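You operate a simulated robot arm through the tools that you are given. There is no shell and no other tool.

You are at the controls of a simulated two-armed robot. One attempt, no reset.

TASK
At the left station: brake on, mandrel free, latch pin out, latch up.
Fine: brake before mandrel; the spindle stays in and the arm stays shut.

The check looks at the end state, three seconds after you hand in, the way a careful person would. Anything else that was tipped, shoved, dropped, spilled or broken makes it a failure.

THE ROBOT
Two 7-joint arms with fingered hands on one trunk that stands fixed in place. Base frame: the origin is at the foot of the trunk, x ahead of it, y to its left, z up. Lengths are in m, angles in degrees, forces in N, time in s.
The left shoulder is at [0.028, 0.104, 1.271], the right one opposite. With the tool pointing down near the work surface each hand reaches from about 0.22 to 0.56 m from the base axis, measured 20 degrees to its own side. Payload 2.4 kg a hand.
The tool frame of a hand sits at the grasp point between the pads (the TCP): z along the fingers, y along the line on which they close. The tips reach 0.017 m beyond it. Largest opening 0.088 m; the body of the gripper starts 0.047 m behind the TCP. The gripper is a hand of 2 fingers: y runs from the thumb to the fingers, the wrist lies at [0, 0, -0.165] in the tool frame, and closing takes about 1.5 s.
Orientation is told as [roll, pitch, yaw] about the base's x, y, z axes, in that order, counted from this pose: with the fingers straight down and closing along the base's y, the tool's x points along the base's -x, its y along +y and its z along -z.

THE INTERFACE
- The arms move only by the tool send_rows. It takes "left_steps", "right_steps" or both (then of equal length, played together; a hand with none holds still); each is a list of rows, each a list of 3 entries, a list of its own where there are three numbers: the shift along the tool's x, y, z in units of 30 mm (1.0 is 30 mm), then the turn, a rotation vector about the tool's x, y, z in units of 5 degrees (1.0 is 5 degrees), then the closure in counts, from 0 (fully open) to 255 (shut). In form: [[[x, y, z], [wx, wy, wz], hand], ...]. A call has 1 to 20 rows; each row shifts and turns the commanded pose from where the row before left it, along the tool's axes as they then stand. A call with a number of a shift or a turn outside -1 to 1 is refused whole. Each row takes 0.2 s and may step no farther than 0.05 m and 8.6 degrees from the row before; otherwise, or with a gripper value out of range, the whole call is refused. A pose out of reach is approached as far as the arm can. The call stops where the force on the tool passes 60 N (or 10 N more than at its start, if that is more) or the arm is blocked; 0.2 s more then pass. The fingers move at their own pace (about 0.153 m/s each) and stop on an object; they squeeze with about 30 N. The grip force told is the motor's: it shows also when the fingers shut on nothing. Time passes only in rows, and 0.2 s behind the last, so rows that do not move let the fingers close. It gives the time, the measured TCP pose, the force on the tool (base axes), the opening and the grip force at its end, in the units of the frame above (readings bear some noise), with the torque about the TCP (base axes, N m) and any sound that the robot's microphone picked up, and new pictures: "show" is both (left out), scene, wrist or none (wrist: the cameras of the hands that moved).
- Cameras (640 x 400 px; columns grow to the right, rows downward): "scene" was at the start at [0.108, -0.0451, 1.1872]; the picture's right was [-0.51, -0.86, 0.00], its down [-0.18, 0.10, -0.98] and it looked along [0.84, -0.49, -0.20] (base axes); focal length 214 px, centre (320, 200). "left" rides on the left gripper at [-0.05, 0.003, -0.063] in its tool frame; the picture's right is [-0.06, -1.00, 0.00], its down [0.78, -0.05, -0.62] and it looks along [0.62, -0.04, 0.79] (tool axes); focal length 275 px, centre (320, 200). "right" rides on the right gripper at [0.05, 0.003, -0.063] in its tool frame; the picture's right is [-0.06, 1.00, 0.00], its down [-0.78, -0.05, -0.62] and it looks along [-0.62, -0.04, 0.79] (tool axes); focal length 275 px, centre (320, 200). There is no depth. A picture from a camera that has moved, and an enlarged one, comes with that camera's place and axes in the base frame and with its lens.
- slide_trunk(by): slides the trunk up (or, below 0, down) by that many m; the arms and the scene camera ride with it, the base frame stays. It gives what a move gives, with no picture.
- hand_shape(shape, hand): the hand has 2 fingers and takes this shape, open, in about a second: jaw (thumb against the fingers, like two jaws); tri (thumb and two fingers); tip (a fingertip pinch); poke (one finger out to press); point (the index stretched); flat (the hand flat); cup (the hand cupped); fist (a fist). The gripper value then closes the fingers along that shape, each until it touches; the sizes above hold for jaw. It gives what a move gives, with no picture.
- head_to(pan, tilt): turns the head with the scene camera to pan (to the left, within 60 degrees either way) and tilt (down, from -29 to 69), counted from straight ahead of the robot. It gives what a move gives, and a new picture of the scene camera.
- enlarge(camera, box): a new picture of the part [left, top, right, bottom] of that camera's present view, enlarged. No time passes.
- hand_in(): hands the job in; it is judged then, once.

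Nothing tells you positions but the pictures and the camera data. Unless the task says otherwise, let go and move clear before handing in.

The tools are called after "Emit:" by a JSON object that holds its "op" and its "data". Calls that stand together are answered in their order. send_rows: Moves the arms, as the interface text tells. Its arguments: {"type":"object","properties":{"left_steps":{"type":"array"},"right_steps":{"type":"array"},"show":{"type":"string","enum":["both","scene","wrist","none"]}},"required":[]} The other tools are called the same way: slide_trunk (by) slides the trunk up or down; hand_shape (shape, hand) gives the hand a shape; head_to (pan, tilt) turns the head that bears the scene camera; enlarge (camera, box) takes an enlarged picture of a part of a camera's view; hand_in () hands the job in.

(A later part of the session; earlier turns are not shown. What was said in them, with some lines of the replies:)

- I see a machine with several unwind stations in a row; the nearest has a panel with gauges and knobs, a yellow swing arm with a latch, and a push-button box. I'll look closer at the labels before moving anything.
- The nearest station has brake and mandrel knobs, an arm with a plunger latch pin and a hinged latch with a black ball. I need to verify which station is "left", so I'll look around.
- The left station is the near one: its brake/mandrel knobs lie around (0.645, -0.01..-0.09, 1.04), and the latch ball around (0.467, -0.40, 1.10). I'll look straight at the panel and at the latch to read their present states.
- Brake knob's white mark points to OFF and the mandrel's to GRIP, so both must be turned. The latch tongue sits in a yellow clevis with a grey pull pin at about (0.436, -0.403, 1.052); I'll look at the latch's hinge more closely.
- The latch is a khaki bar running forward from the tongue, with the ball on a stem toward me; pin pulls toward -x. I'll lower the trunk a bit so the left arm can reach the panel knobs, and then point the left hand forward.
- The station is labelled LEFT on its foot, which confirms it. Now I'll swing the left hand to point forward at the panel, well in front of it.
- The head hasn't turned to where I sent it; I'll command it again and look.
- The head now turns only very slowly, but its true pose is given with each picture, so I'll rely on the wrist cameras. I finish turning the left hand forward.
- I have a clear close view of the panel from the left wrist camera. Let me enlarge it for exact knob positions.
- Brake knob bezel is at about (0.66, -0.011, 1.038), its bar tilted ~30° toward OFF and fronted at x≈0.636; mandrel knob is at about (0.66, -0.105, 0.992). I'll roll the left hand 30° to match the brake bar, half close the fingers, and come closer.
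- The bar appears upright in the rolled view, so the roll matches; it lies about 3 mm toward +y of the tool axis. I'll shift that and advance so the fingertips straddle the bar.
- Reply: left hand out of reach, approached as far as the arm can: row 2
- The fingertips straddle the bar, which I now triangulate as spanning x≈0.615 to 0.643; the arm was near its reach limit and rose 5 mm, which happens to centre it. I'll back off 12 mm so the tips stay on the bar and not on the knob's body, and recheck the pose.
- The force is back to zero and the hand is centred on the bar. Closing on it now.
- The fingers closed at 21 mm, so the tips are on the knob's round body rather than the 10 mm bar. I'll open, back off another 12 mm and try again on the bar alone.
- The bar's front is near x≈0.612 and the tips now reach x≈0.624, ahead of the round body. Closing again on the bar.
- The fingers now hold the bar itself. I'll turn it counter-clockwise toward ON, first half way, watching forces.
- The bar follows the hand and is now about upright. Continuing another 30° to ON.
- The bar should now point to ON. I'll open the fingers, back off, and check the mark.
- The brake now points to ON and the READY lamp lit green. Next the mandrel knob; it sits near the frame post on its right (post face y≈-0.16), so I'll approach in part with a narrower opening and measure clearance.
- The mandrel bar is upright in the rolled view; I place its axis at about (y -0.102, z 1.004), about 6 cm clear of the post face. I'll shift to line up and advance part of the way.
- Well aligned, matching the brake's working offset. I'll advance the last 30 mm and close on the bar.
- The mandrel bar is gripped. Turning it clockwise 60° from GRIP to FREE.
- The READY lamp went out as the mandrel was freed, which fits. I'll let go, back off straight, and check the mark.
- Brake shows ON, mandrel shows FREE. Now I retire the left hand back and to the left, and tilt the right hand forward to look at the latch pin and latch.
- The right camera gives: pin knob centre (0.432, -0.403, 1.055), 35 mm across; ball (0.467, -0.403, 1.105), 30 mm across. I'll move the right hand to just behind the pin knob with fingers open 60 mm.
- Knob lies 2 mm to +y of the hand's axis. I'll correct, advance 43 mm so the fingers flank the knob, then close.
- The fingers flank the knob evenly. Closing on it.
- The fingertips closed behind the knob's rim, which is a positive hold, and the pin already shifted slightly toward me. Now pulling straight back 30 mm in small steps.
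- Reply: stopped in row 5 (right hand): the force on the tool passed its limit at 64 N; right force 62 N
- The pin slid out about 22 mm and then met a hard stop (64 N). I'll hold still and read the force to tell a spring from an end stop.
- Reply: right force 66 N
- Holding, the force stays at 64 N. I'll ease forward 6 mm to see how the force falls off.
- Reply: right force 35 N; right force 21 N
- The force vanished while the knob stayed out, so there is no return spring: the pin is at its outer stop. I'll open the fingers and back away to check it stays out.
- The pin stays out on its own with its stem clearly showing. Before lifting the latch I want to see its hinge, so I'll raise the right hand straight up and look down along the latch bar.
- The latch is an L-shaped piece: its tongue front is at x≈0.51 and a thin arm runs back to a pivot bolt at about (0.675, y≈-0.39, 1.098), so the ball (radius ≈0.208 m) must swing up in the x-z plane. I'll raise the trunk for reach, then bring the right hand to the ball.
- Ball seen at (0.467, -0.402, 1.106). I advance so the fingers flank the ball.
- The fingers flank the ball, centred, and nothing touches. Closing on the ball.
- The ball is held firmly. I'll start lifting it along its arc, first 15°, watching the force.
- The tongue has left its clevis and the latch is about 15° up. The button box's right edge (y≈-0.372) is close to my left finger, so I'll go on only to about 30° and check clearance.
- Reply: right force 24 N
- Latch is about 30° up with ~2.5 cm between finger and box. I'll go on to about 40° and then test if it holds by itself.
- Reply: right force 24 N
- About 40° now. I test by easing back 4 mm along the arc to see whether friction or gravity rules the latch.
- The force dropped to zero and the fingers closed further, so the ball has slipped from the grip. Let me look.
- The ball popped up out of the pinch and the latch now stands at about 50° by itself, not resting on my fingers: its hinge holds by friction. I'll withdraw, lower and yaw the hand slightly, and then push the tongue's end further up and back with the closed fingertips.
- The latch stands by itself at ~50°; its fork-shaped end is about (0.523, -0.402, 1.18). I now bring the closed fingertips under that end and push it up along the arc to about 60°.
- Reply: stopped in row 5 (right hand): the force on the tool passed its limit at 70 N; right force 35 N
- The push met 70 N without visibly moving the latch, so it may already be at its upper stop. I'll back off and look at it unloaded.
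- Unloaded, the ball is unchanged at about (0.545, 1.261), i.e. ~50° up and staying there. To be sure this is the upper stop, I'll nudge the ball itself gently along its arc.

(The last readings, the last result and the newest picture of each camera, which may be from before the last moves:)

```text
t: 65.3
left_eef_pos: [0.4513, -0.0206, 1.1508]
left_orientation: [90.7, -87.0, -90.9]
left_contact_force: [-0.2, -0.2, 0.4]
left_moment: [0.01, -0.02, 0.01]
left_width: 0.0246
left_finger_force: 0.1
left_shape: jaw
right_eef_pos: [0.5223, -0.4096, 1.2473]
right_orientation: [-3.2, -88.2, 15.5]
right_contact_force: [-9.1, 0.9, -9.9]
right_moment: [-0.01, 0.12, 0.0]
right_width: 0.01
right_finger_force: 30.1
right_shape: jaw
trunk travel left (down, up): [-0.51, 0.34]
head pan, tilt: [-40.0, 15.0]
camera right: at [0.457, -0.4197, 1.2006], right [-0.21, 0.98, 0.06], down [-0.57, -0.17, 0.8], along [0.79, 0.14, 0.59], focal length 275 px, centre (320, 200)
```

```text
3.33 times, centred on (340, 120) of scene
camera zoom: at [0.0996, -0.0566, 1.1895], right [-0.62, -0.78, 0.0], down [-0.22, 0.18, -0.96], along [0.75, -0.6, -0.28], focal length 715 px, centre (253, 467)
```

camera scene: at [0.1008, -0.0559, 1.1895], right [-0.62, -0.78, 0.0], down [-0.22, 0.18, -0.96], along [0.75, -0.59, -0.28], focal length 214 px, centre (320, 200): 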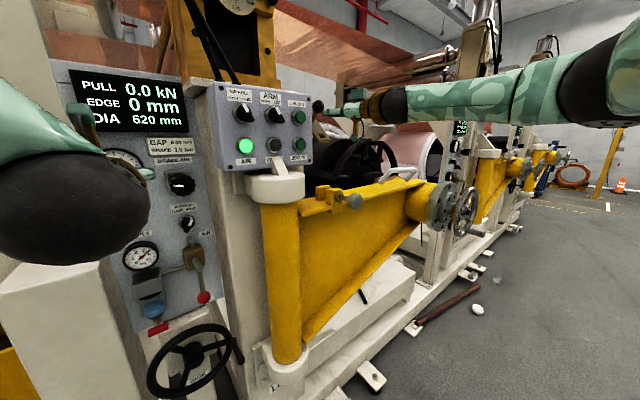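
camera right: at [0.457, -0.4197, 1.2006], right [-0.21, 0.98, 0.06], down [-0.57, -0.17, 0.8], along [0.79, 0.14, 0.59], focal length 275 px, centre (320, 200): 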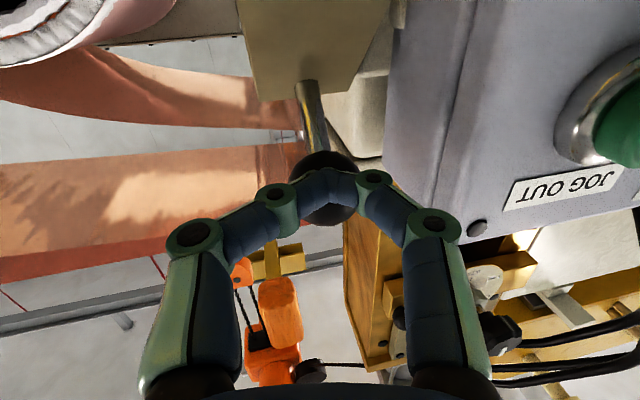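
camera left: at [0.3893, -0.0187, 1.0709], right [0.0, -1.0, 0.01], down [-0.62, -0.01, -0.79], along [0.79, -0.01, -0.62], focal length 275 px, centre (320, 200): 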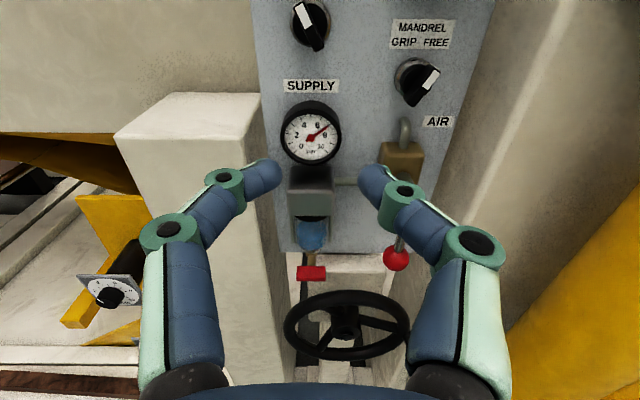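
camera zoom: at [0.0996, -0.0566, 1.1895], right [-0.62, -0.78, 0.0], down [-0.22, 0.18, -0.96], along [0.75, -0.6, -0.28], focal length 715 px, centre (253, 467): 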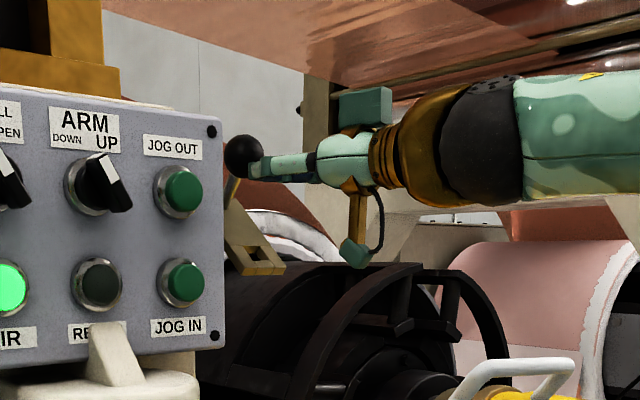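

A 13 N nudge on the ball moved nothing, while lifting took only ~4 N, so the latch is on its upper stop. I'll withdraw the right hand and check that everything stays.

Emit:
{"op": "send_rows", "data": {"right_steps": [[[0, 0, -0.3], [0, 0, 0], 255], [[0, 0, -0.6], [0, 0, 0], 255], [[0, 0, -0.8], [0, 0, 0], 255], [[0, 0, -0.8], [0, 0, 0], 255], [[0, 0, -0.8], [0, 0, 0], 255], [[0, 0, -0.8], [0, 0, 0], 255], [[-0.5, 0, -0.8], [0, 0, 0], 200], [[-0.5, 0, -0.8], [0, 0, 0], 120], [[-0.5, 0, 0], [0, 0, 0], 60]], "show": "both"}}

Emit:
{"op": "enlarge", "data": {"camera": "scene", "box": [270, 60, 400, 220]}}

Emit:
{"op": "enlarge", "data": {"camera": "right", "box": [220, 40, 440, 280]}}

```text
t: 67.3
left_eef_pos: [0.452, -0.0219, 1.1494]
left_orientation: [90.0, -87.0, -89.9]
left_contact_force: [-0.4, 0.1, 0.4]
left_moment: [0.02, 0.0, -0.04]
left_width: 0.0246
left_finger_force: 0.0
left_shape: jaw
right_eef_pos: [0.3681, -0.4438, 1.2945]
right_orientation: [-3.2, -88.4, 15.4]
right_contact_force: [0.5, 0.2, -0.4]
right_moment: [0.01, 0.01, -0.02]
right_width: 0.067
right_finger_force: 0.1
right_shape: jaw
right hand out of reach, approached as far as the arm can: row 4
trunk travel left (down, up): [-0.51, 0.34]
head pan, tilt: [-40.0, 15.0]
camera scene: at [0.0956, -0.0619, 1.1892], right [-0.68, -0.73, 0.0], down [-0.21, 0.2, -0.96], along [0.7, -0.66, -0.29], focal length 214 px, centre (320, 200)
camera right: at [0.3046, -0.4524, 1.2471], right [-0.21, 0.98, 0.06], down [-0.57, -0.17, 0.8], along [0.79, 0.13, 0.59], focal length 275 px, centre (320, 200)
```

scene: 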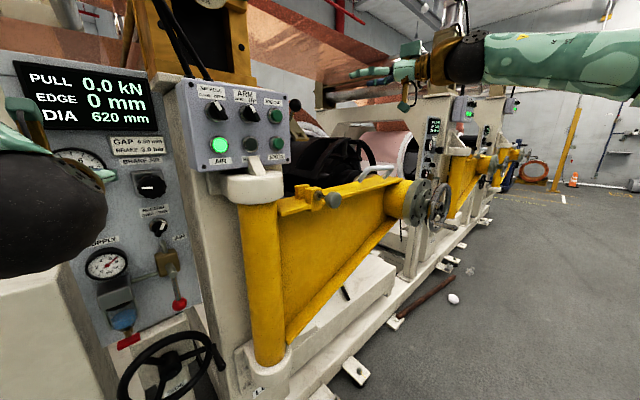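
right: 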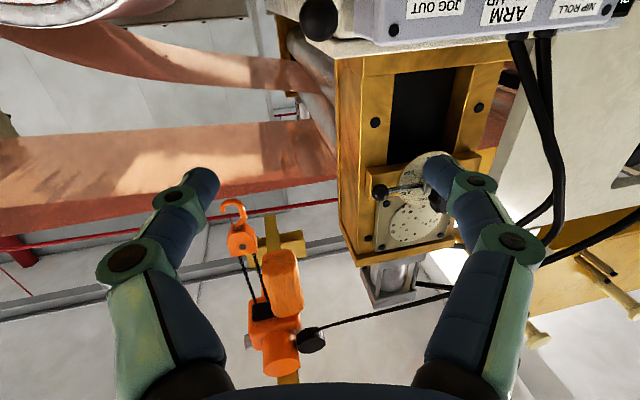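

```text
2.50 times, centred on (335, 140) of scene
camera zoom: at [0.0956, -0.0619, 1.1892], right [-0.68, -0.73, 0.0], down [-0.21, 0.2, -0.96], along [0.7, -0.66, -0.29], focal length 536 px, centre (282, 350)
```

zoom: 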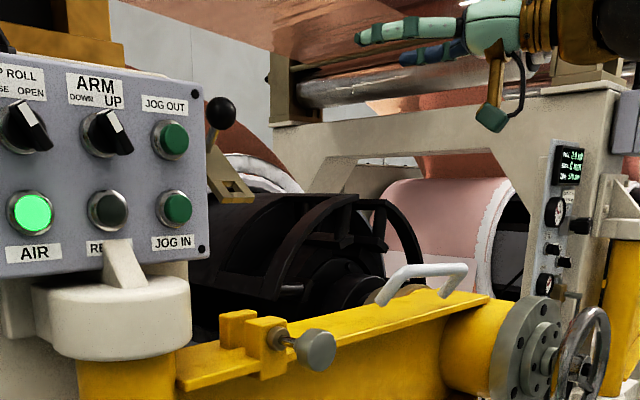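

```text
1.67 times, centred on (330, 160) of right
camera zoom: at [0.3046, -0.4524, 1.2471], right [-0.21, 0.98, 0.06], down [-0.57, -0.17, 0.8], along [0.79, 0.13, 0.59], focal length 459 px, centre (303, 267)
```

zoom: 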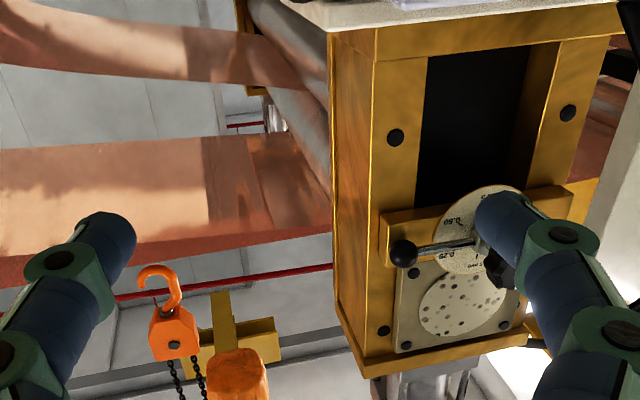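

The latch stays up and the pin stays out. I'll bring the right hand back to the same viewing pose as before to compare arm, pin and latch with the earlier picture.

Emit:
{"op": "send_rows", "data": {"right_steps": [[[0, 0.49, 0], [0.8, 0, 0], 60], [[0, 0.49, 0], [0.8, 0, 0], 60], [[0, 0.49, 0], [0.8, 0, 0], 60], [[0.2, 0, 0], [0, 1, 0], 60], [[0.2, 0, 0], [0, 1, 0], 60], [[0, 0, 0], [0, 1, 0], 60], [[0, 0, 0], [0, 1, 0], 60], [[0, 0, 0], [0, 1, 0], 60], [[0, 0, 0], [0, 1, 0], 60], [[0, 0, 0], [0, 1, 0], 60], [[0, 0, 0], [0, 1, 0], 60], [[0, 0, 0], [0, 1, 0], 60], [[0, 0, 0], [0, 1, 0], 60], [[0, 0, 0], [0, 1, 0], 60], [[0, 0, 0], [0, 1, 0], 60], [[0, 0, 0], [0, 1, 0], 60], [[0, 0, 0], [0, 0.45, 0], 60]], "show": "both"}}

Emit:
{"op": "enlarge", "data": {"camera": "right", "box": [220, 0, 460, 280]}}

Emit:
{"op": "enlarge", "data": {"camera": "scene", "box": [270, 60, 400, 220]}}

```text
t: 70.9
left_eef_pos: [0.4521, -0.0211, 1.1506]
left_orientation: [90.0, -87.0, -90.0]
left_contact_force: [0.0, 0.4, 0.7]
left_moment: [-0.01, 0.03, -0.07]
left_width: 0.0246
left_finger_force: 0.0
left_shape: jaw
right_eef_pos: [0.3625, -0.4007, 1.2826]
right_orientation: [-0.4, -21.1, 0.5]
right_contact_force: [0.3, 0.2, 0.0]
right_moment: [-0.01, -0.03, 0.03]
right_width: 0.0669
right_finger_force: 0.0
right_shape: jaw
trunk travel left (down, up): [-0.51, 0.34]
head pan, tilt: [-40.0, 15.0]
camera scene: at [0.0992, -0.0578, 1.1894], right [-0.64, -0.77, 0.0], down [-0.22, 0.18, -0.96], along [0.74, -0.61, -0.28], focal length 214 px, centre (320, 200)
camera right: at [0.2925, -0.3957, 1.3255], right [0.05, 1.0, 0.02], down [0.51, -0.04, 0.86], along [0.86, -0.04, -0.51], focal length 275 px, centre (320, 200)
```

scene: 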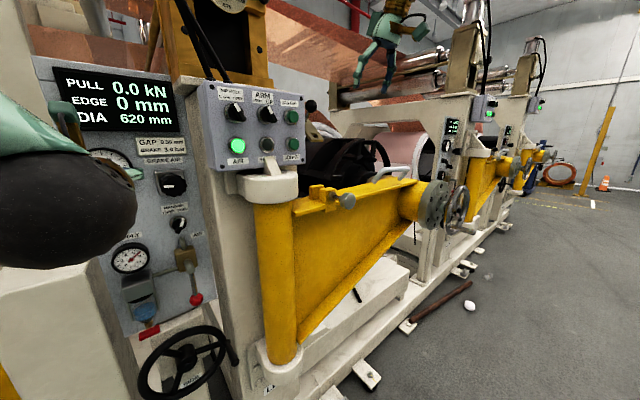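
right: 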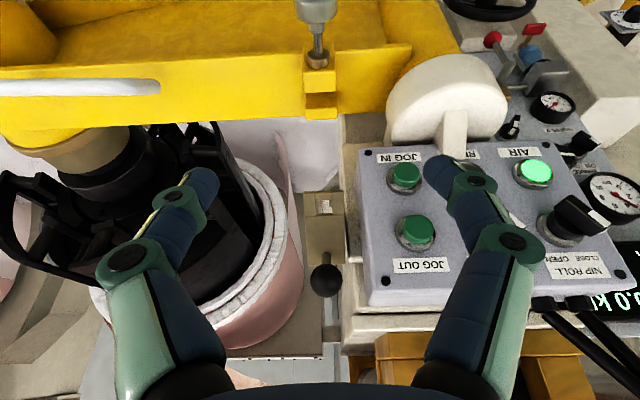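

```text
1.43 times, centred on (340, 140) of right
camera zoom: at [0.2925, -0.3957, 1.3255], right [0.05, 1.0, 0.02], down [0.51, -0.04, 0.86], along [0.86, -0.04, -0.51], focal length 393 px, centre (291, 286)
```

zoom: 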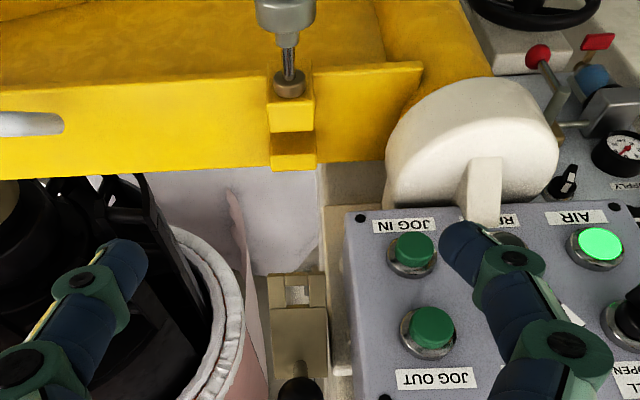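

```text
2.50 times, centred on (335, 140) of scene
camera zoom: at [0.0992, -0.0578, 1.1894], right [-0.64, -0.77, 0.0], down [-0.22, 0.18, -0.96], along [0.74, -0.61, -0.28], focal length 536 px, centre (282, 350)
```

zoom: 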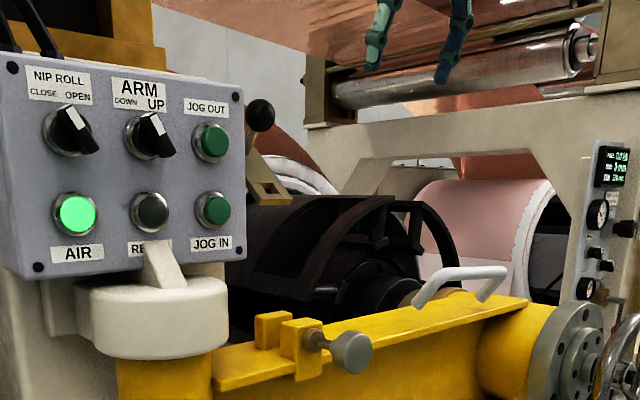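

The arm sits exactly as before, the clevis is empty, the pin is out and the latch stands up. Let me check the two knobs once more from the left wrist camera.

Emit:
{"op": "enlarge", "data": {"camera": "left", "box": [200, 0, 520, 220]}}

Emit:
{"op": "enlarge", "data": {"camera": "scene", "box": [80, 60, 240, 280]}}

```text
1.82 times, centred on (360, 110) of left
camera zoom: at [0.3889, -0.0195, 1.2008], right [0.0, -1.0, 0.01], down [-0.62, -0.01, -0.79], along [0.79, -0.01, -0.62], focal length 500 px, centre (247, 364)
```

zoom: 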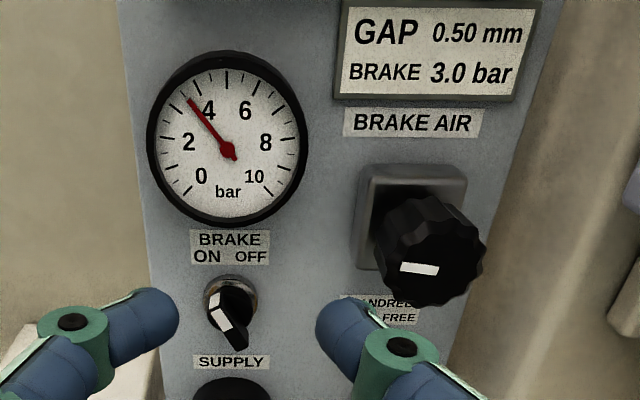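

```text
1.82 times, centred on (160, 170) of scene
camera zoom: at [0.0992, -0.0578, 1.1894], right [-0.64, -0.77, 0.0], down [-0.22, 0.18, -0.96], along [0.74, -0.61, -0.28], focal length 390 px, centre (611, 254)
```

zoom: 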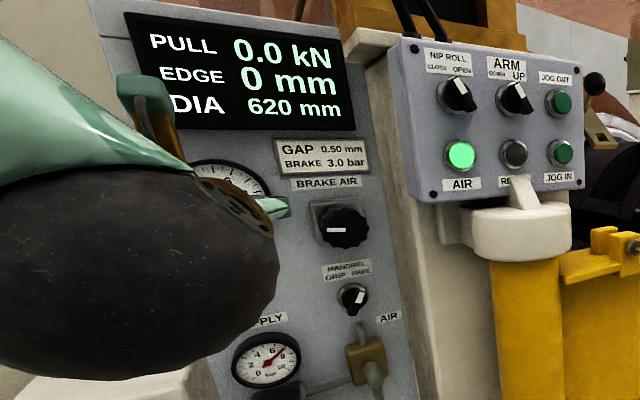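

Brake mark points to ON, mandrel to FREE. I'll move both hands well clear and take one last look.

Emit:
{"op": "send_rows", "data": {"left_steps": [[[0, 0, -0.6], [0, 0, 0], 183], [[0, 0, -0.6], [0, 0, 0], 183], [[0, 0, -0.6], [0, 0, 0], 183], [[0, 0, -0.4], [0, 0, 0], 120], [[0, 0, 0], [0, 0, 0], 60], [[0, 0, 0], [0, 0, 0], 60]], "right_steps": [[[0.325, 0, -0.66], [0, 1, 0], 60], [[0.381, 0, -0.63], [0, 1, 0], 60], [[0.435, 0, -0.594], [0, 1, 0], 60], [[0.485, 0, -0.554], [0, 1, 0], 60], [[0, 0, 0], [0, 0, 0], 60], [[0, 0, 0], [0, 0, 0], 60]], "show": "both"}}

Emit:
{"op": "enlarge", "data": {"camera": "scene", "box": [230, 60, 430, 240]}}

Emit:
{"op": "enlarge", "data": {"camera": "right", "box": [240, 80, 440, 300]}}

Emit:
{"op": "enlarge", "data": {"camera": "left", "box": [220, 40, 500, 240]}}

```text
t: 72.3
left_eef_pos: [0.3845, -0.0199, 1.1498]
left_orientation: [89.9, -87.0, -89.8]
left_contact_force: [0.0, 0.0, 0.3]
left_moment: [0.01, -0.01, 0.0]
left_width: 0.0671
left_finger_force: 0.2
left_shape: jaw
right_eef_pos: [0.2981, -0.4002, 1.3438]
right_orientation: [-0.5, -1.1, 0.3]
right_contact_force: [-0.1, 1.2, 0.3]
right_moment: [-0.02, 0.0, -0.02]
right_width: 0.067
right_finger_force: 0.1
right_shape: jaw
trunk travel left (down, up): [-0.51, 0.34]
head pan, tilt: [-40.0, 15.0]
camera scene: at [0.1005, -0.0561, 1.1896], right [-0.62, -0.78, 0.0], down [-0.22, 0.18, -0.96], along [0.75, -0.6, -0.28], focal length 214 px, centre (320, 200)
camera right: at [0.246, -0.3956, 1.4074], right [0.06, 1.0, -0.01], down [0.77, -0.04, 0.63], along [0.63, -0.04, -0.77], focal length 275 px, centre (320, 200)
camera left: at [0.3225, -0.0193, 1.2004], right [0.0, -1.0, 0.01], down [-0.62, -0.01, -0.79], along [0.79, -0.01, -0.62], focal length 275 px, centre (320, 200)
```

scene: 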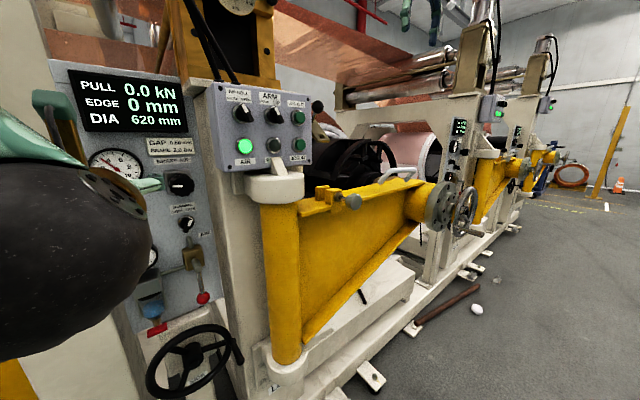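
right: 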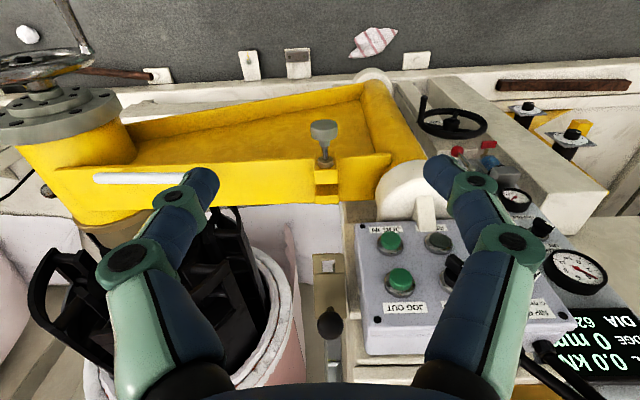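
left: 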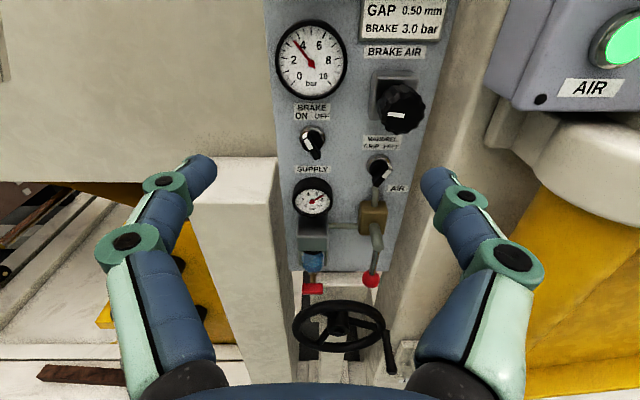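

```text
2.22 times, centred on (330, 150) of scene
camera zoom: at [0.1005, -0.0561, 1.1896], right [-0.62, -0.78, 0.0], down [-0.22, 0.18, -0.96], along [0.75, -0.6, -0.28], focal length 477 px, centre (298, 311)
```

zoom: 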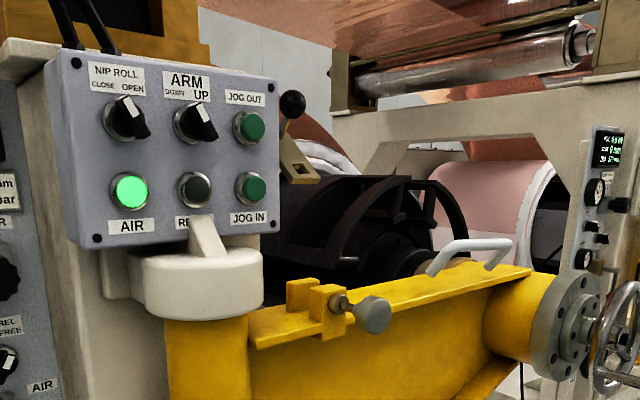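

```text
1.82 times, centred on (340, 190) of right
camera zoom: at [0.246, -0.3956, 1.4074], right [0.06, 1.0, -0.01], down [0.77, -0.04, 0.63], along [0.63, -0.04, -0.77], focal length 500 px, centre (284, 218)
```

zoom: 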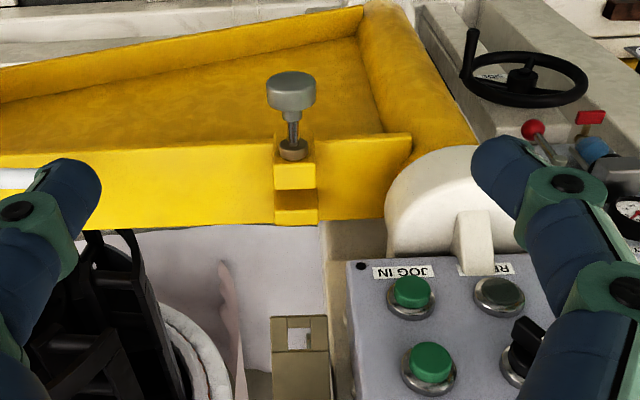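

```text
2.00 times, centred on (360, 140) of left
camera zoom: at [0.3225, -0.0193, 1.2004], right [0.0, -1.0, 0.01], down [-0.62, -0.01, -0.79], along [0.79, -0.01, -0.62], focal length 551 px, centre (240, 320)
```

zoom: 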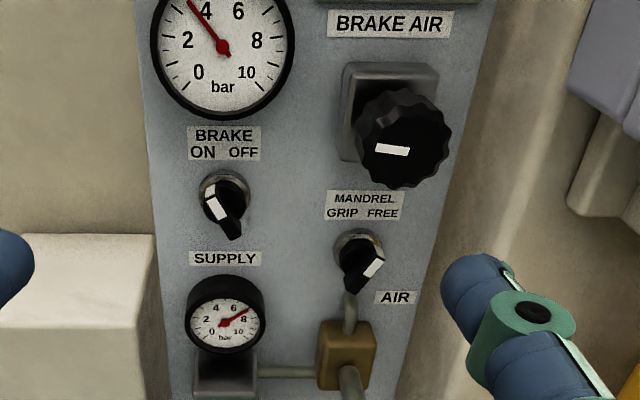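

Everything reads as wanted: brake ON, mandrel FREE, pin out at its stop, latch standing on its upper stop for over ten seconds, arm shut and spindle in, with both hands clear. Handing in.

Emit:
{"op": "hand_in", "data": {}}

```text
The job is handed in.
```

I handed the job in. At the left station, the last pictures showed:

- **Brake:** the knob points to ON. I turned it before touching the mandrel.
- **Mandrel:** the knob points to FREE.
- **Latch pin:** pulled out about 20 mm to its outer stop, and it stayed out after I let go.
- **Latch:** raised about 50° and standing by itself. It didn't move when I pushed it further, so I took that as its upper stop; no reading confirms it.
- **Arm and spindle:** I compared the arm with the first picture and it is still shut. The spindle looked undisturbed.

While I was raising the latch, its ball slipped out of my fingers at about 40° and the latch rose to where it now stands. The force limit also tripped twice: 64 N when the pin reached its stop, and 70 N when I pushed on the raised latch. I saw nothing shifted or damaged by either.

Both hands were open and clear of the station when I handed in.
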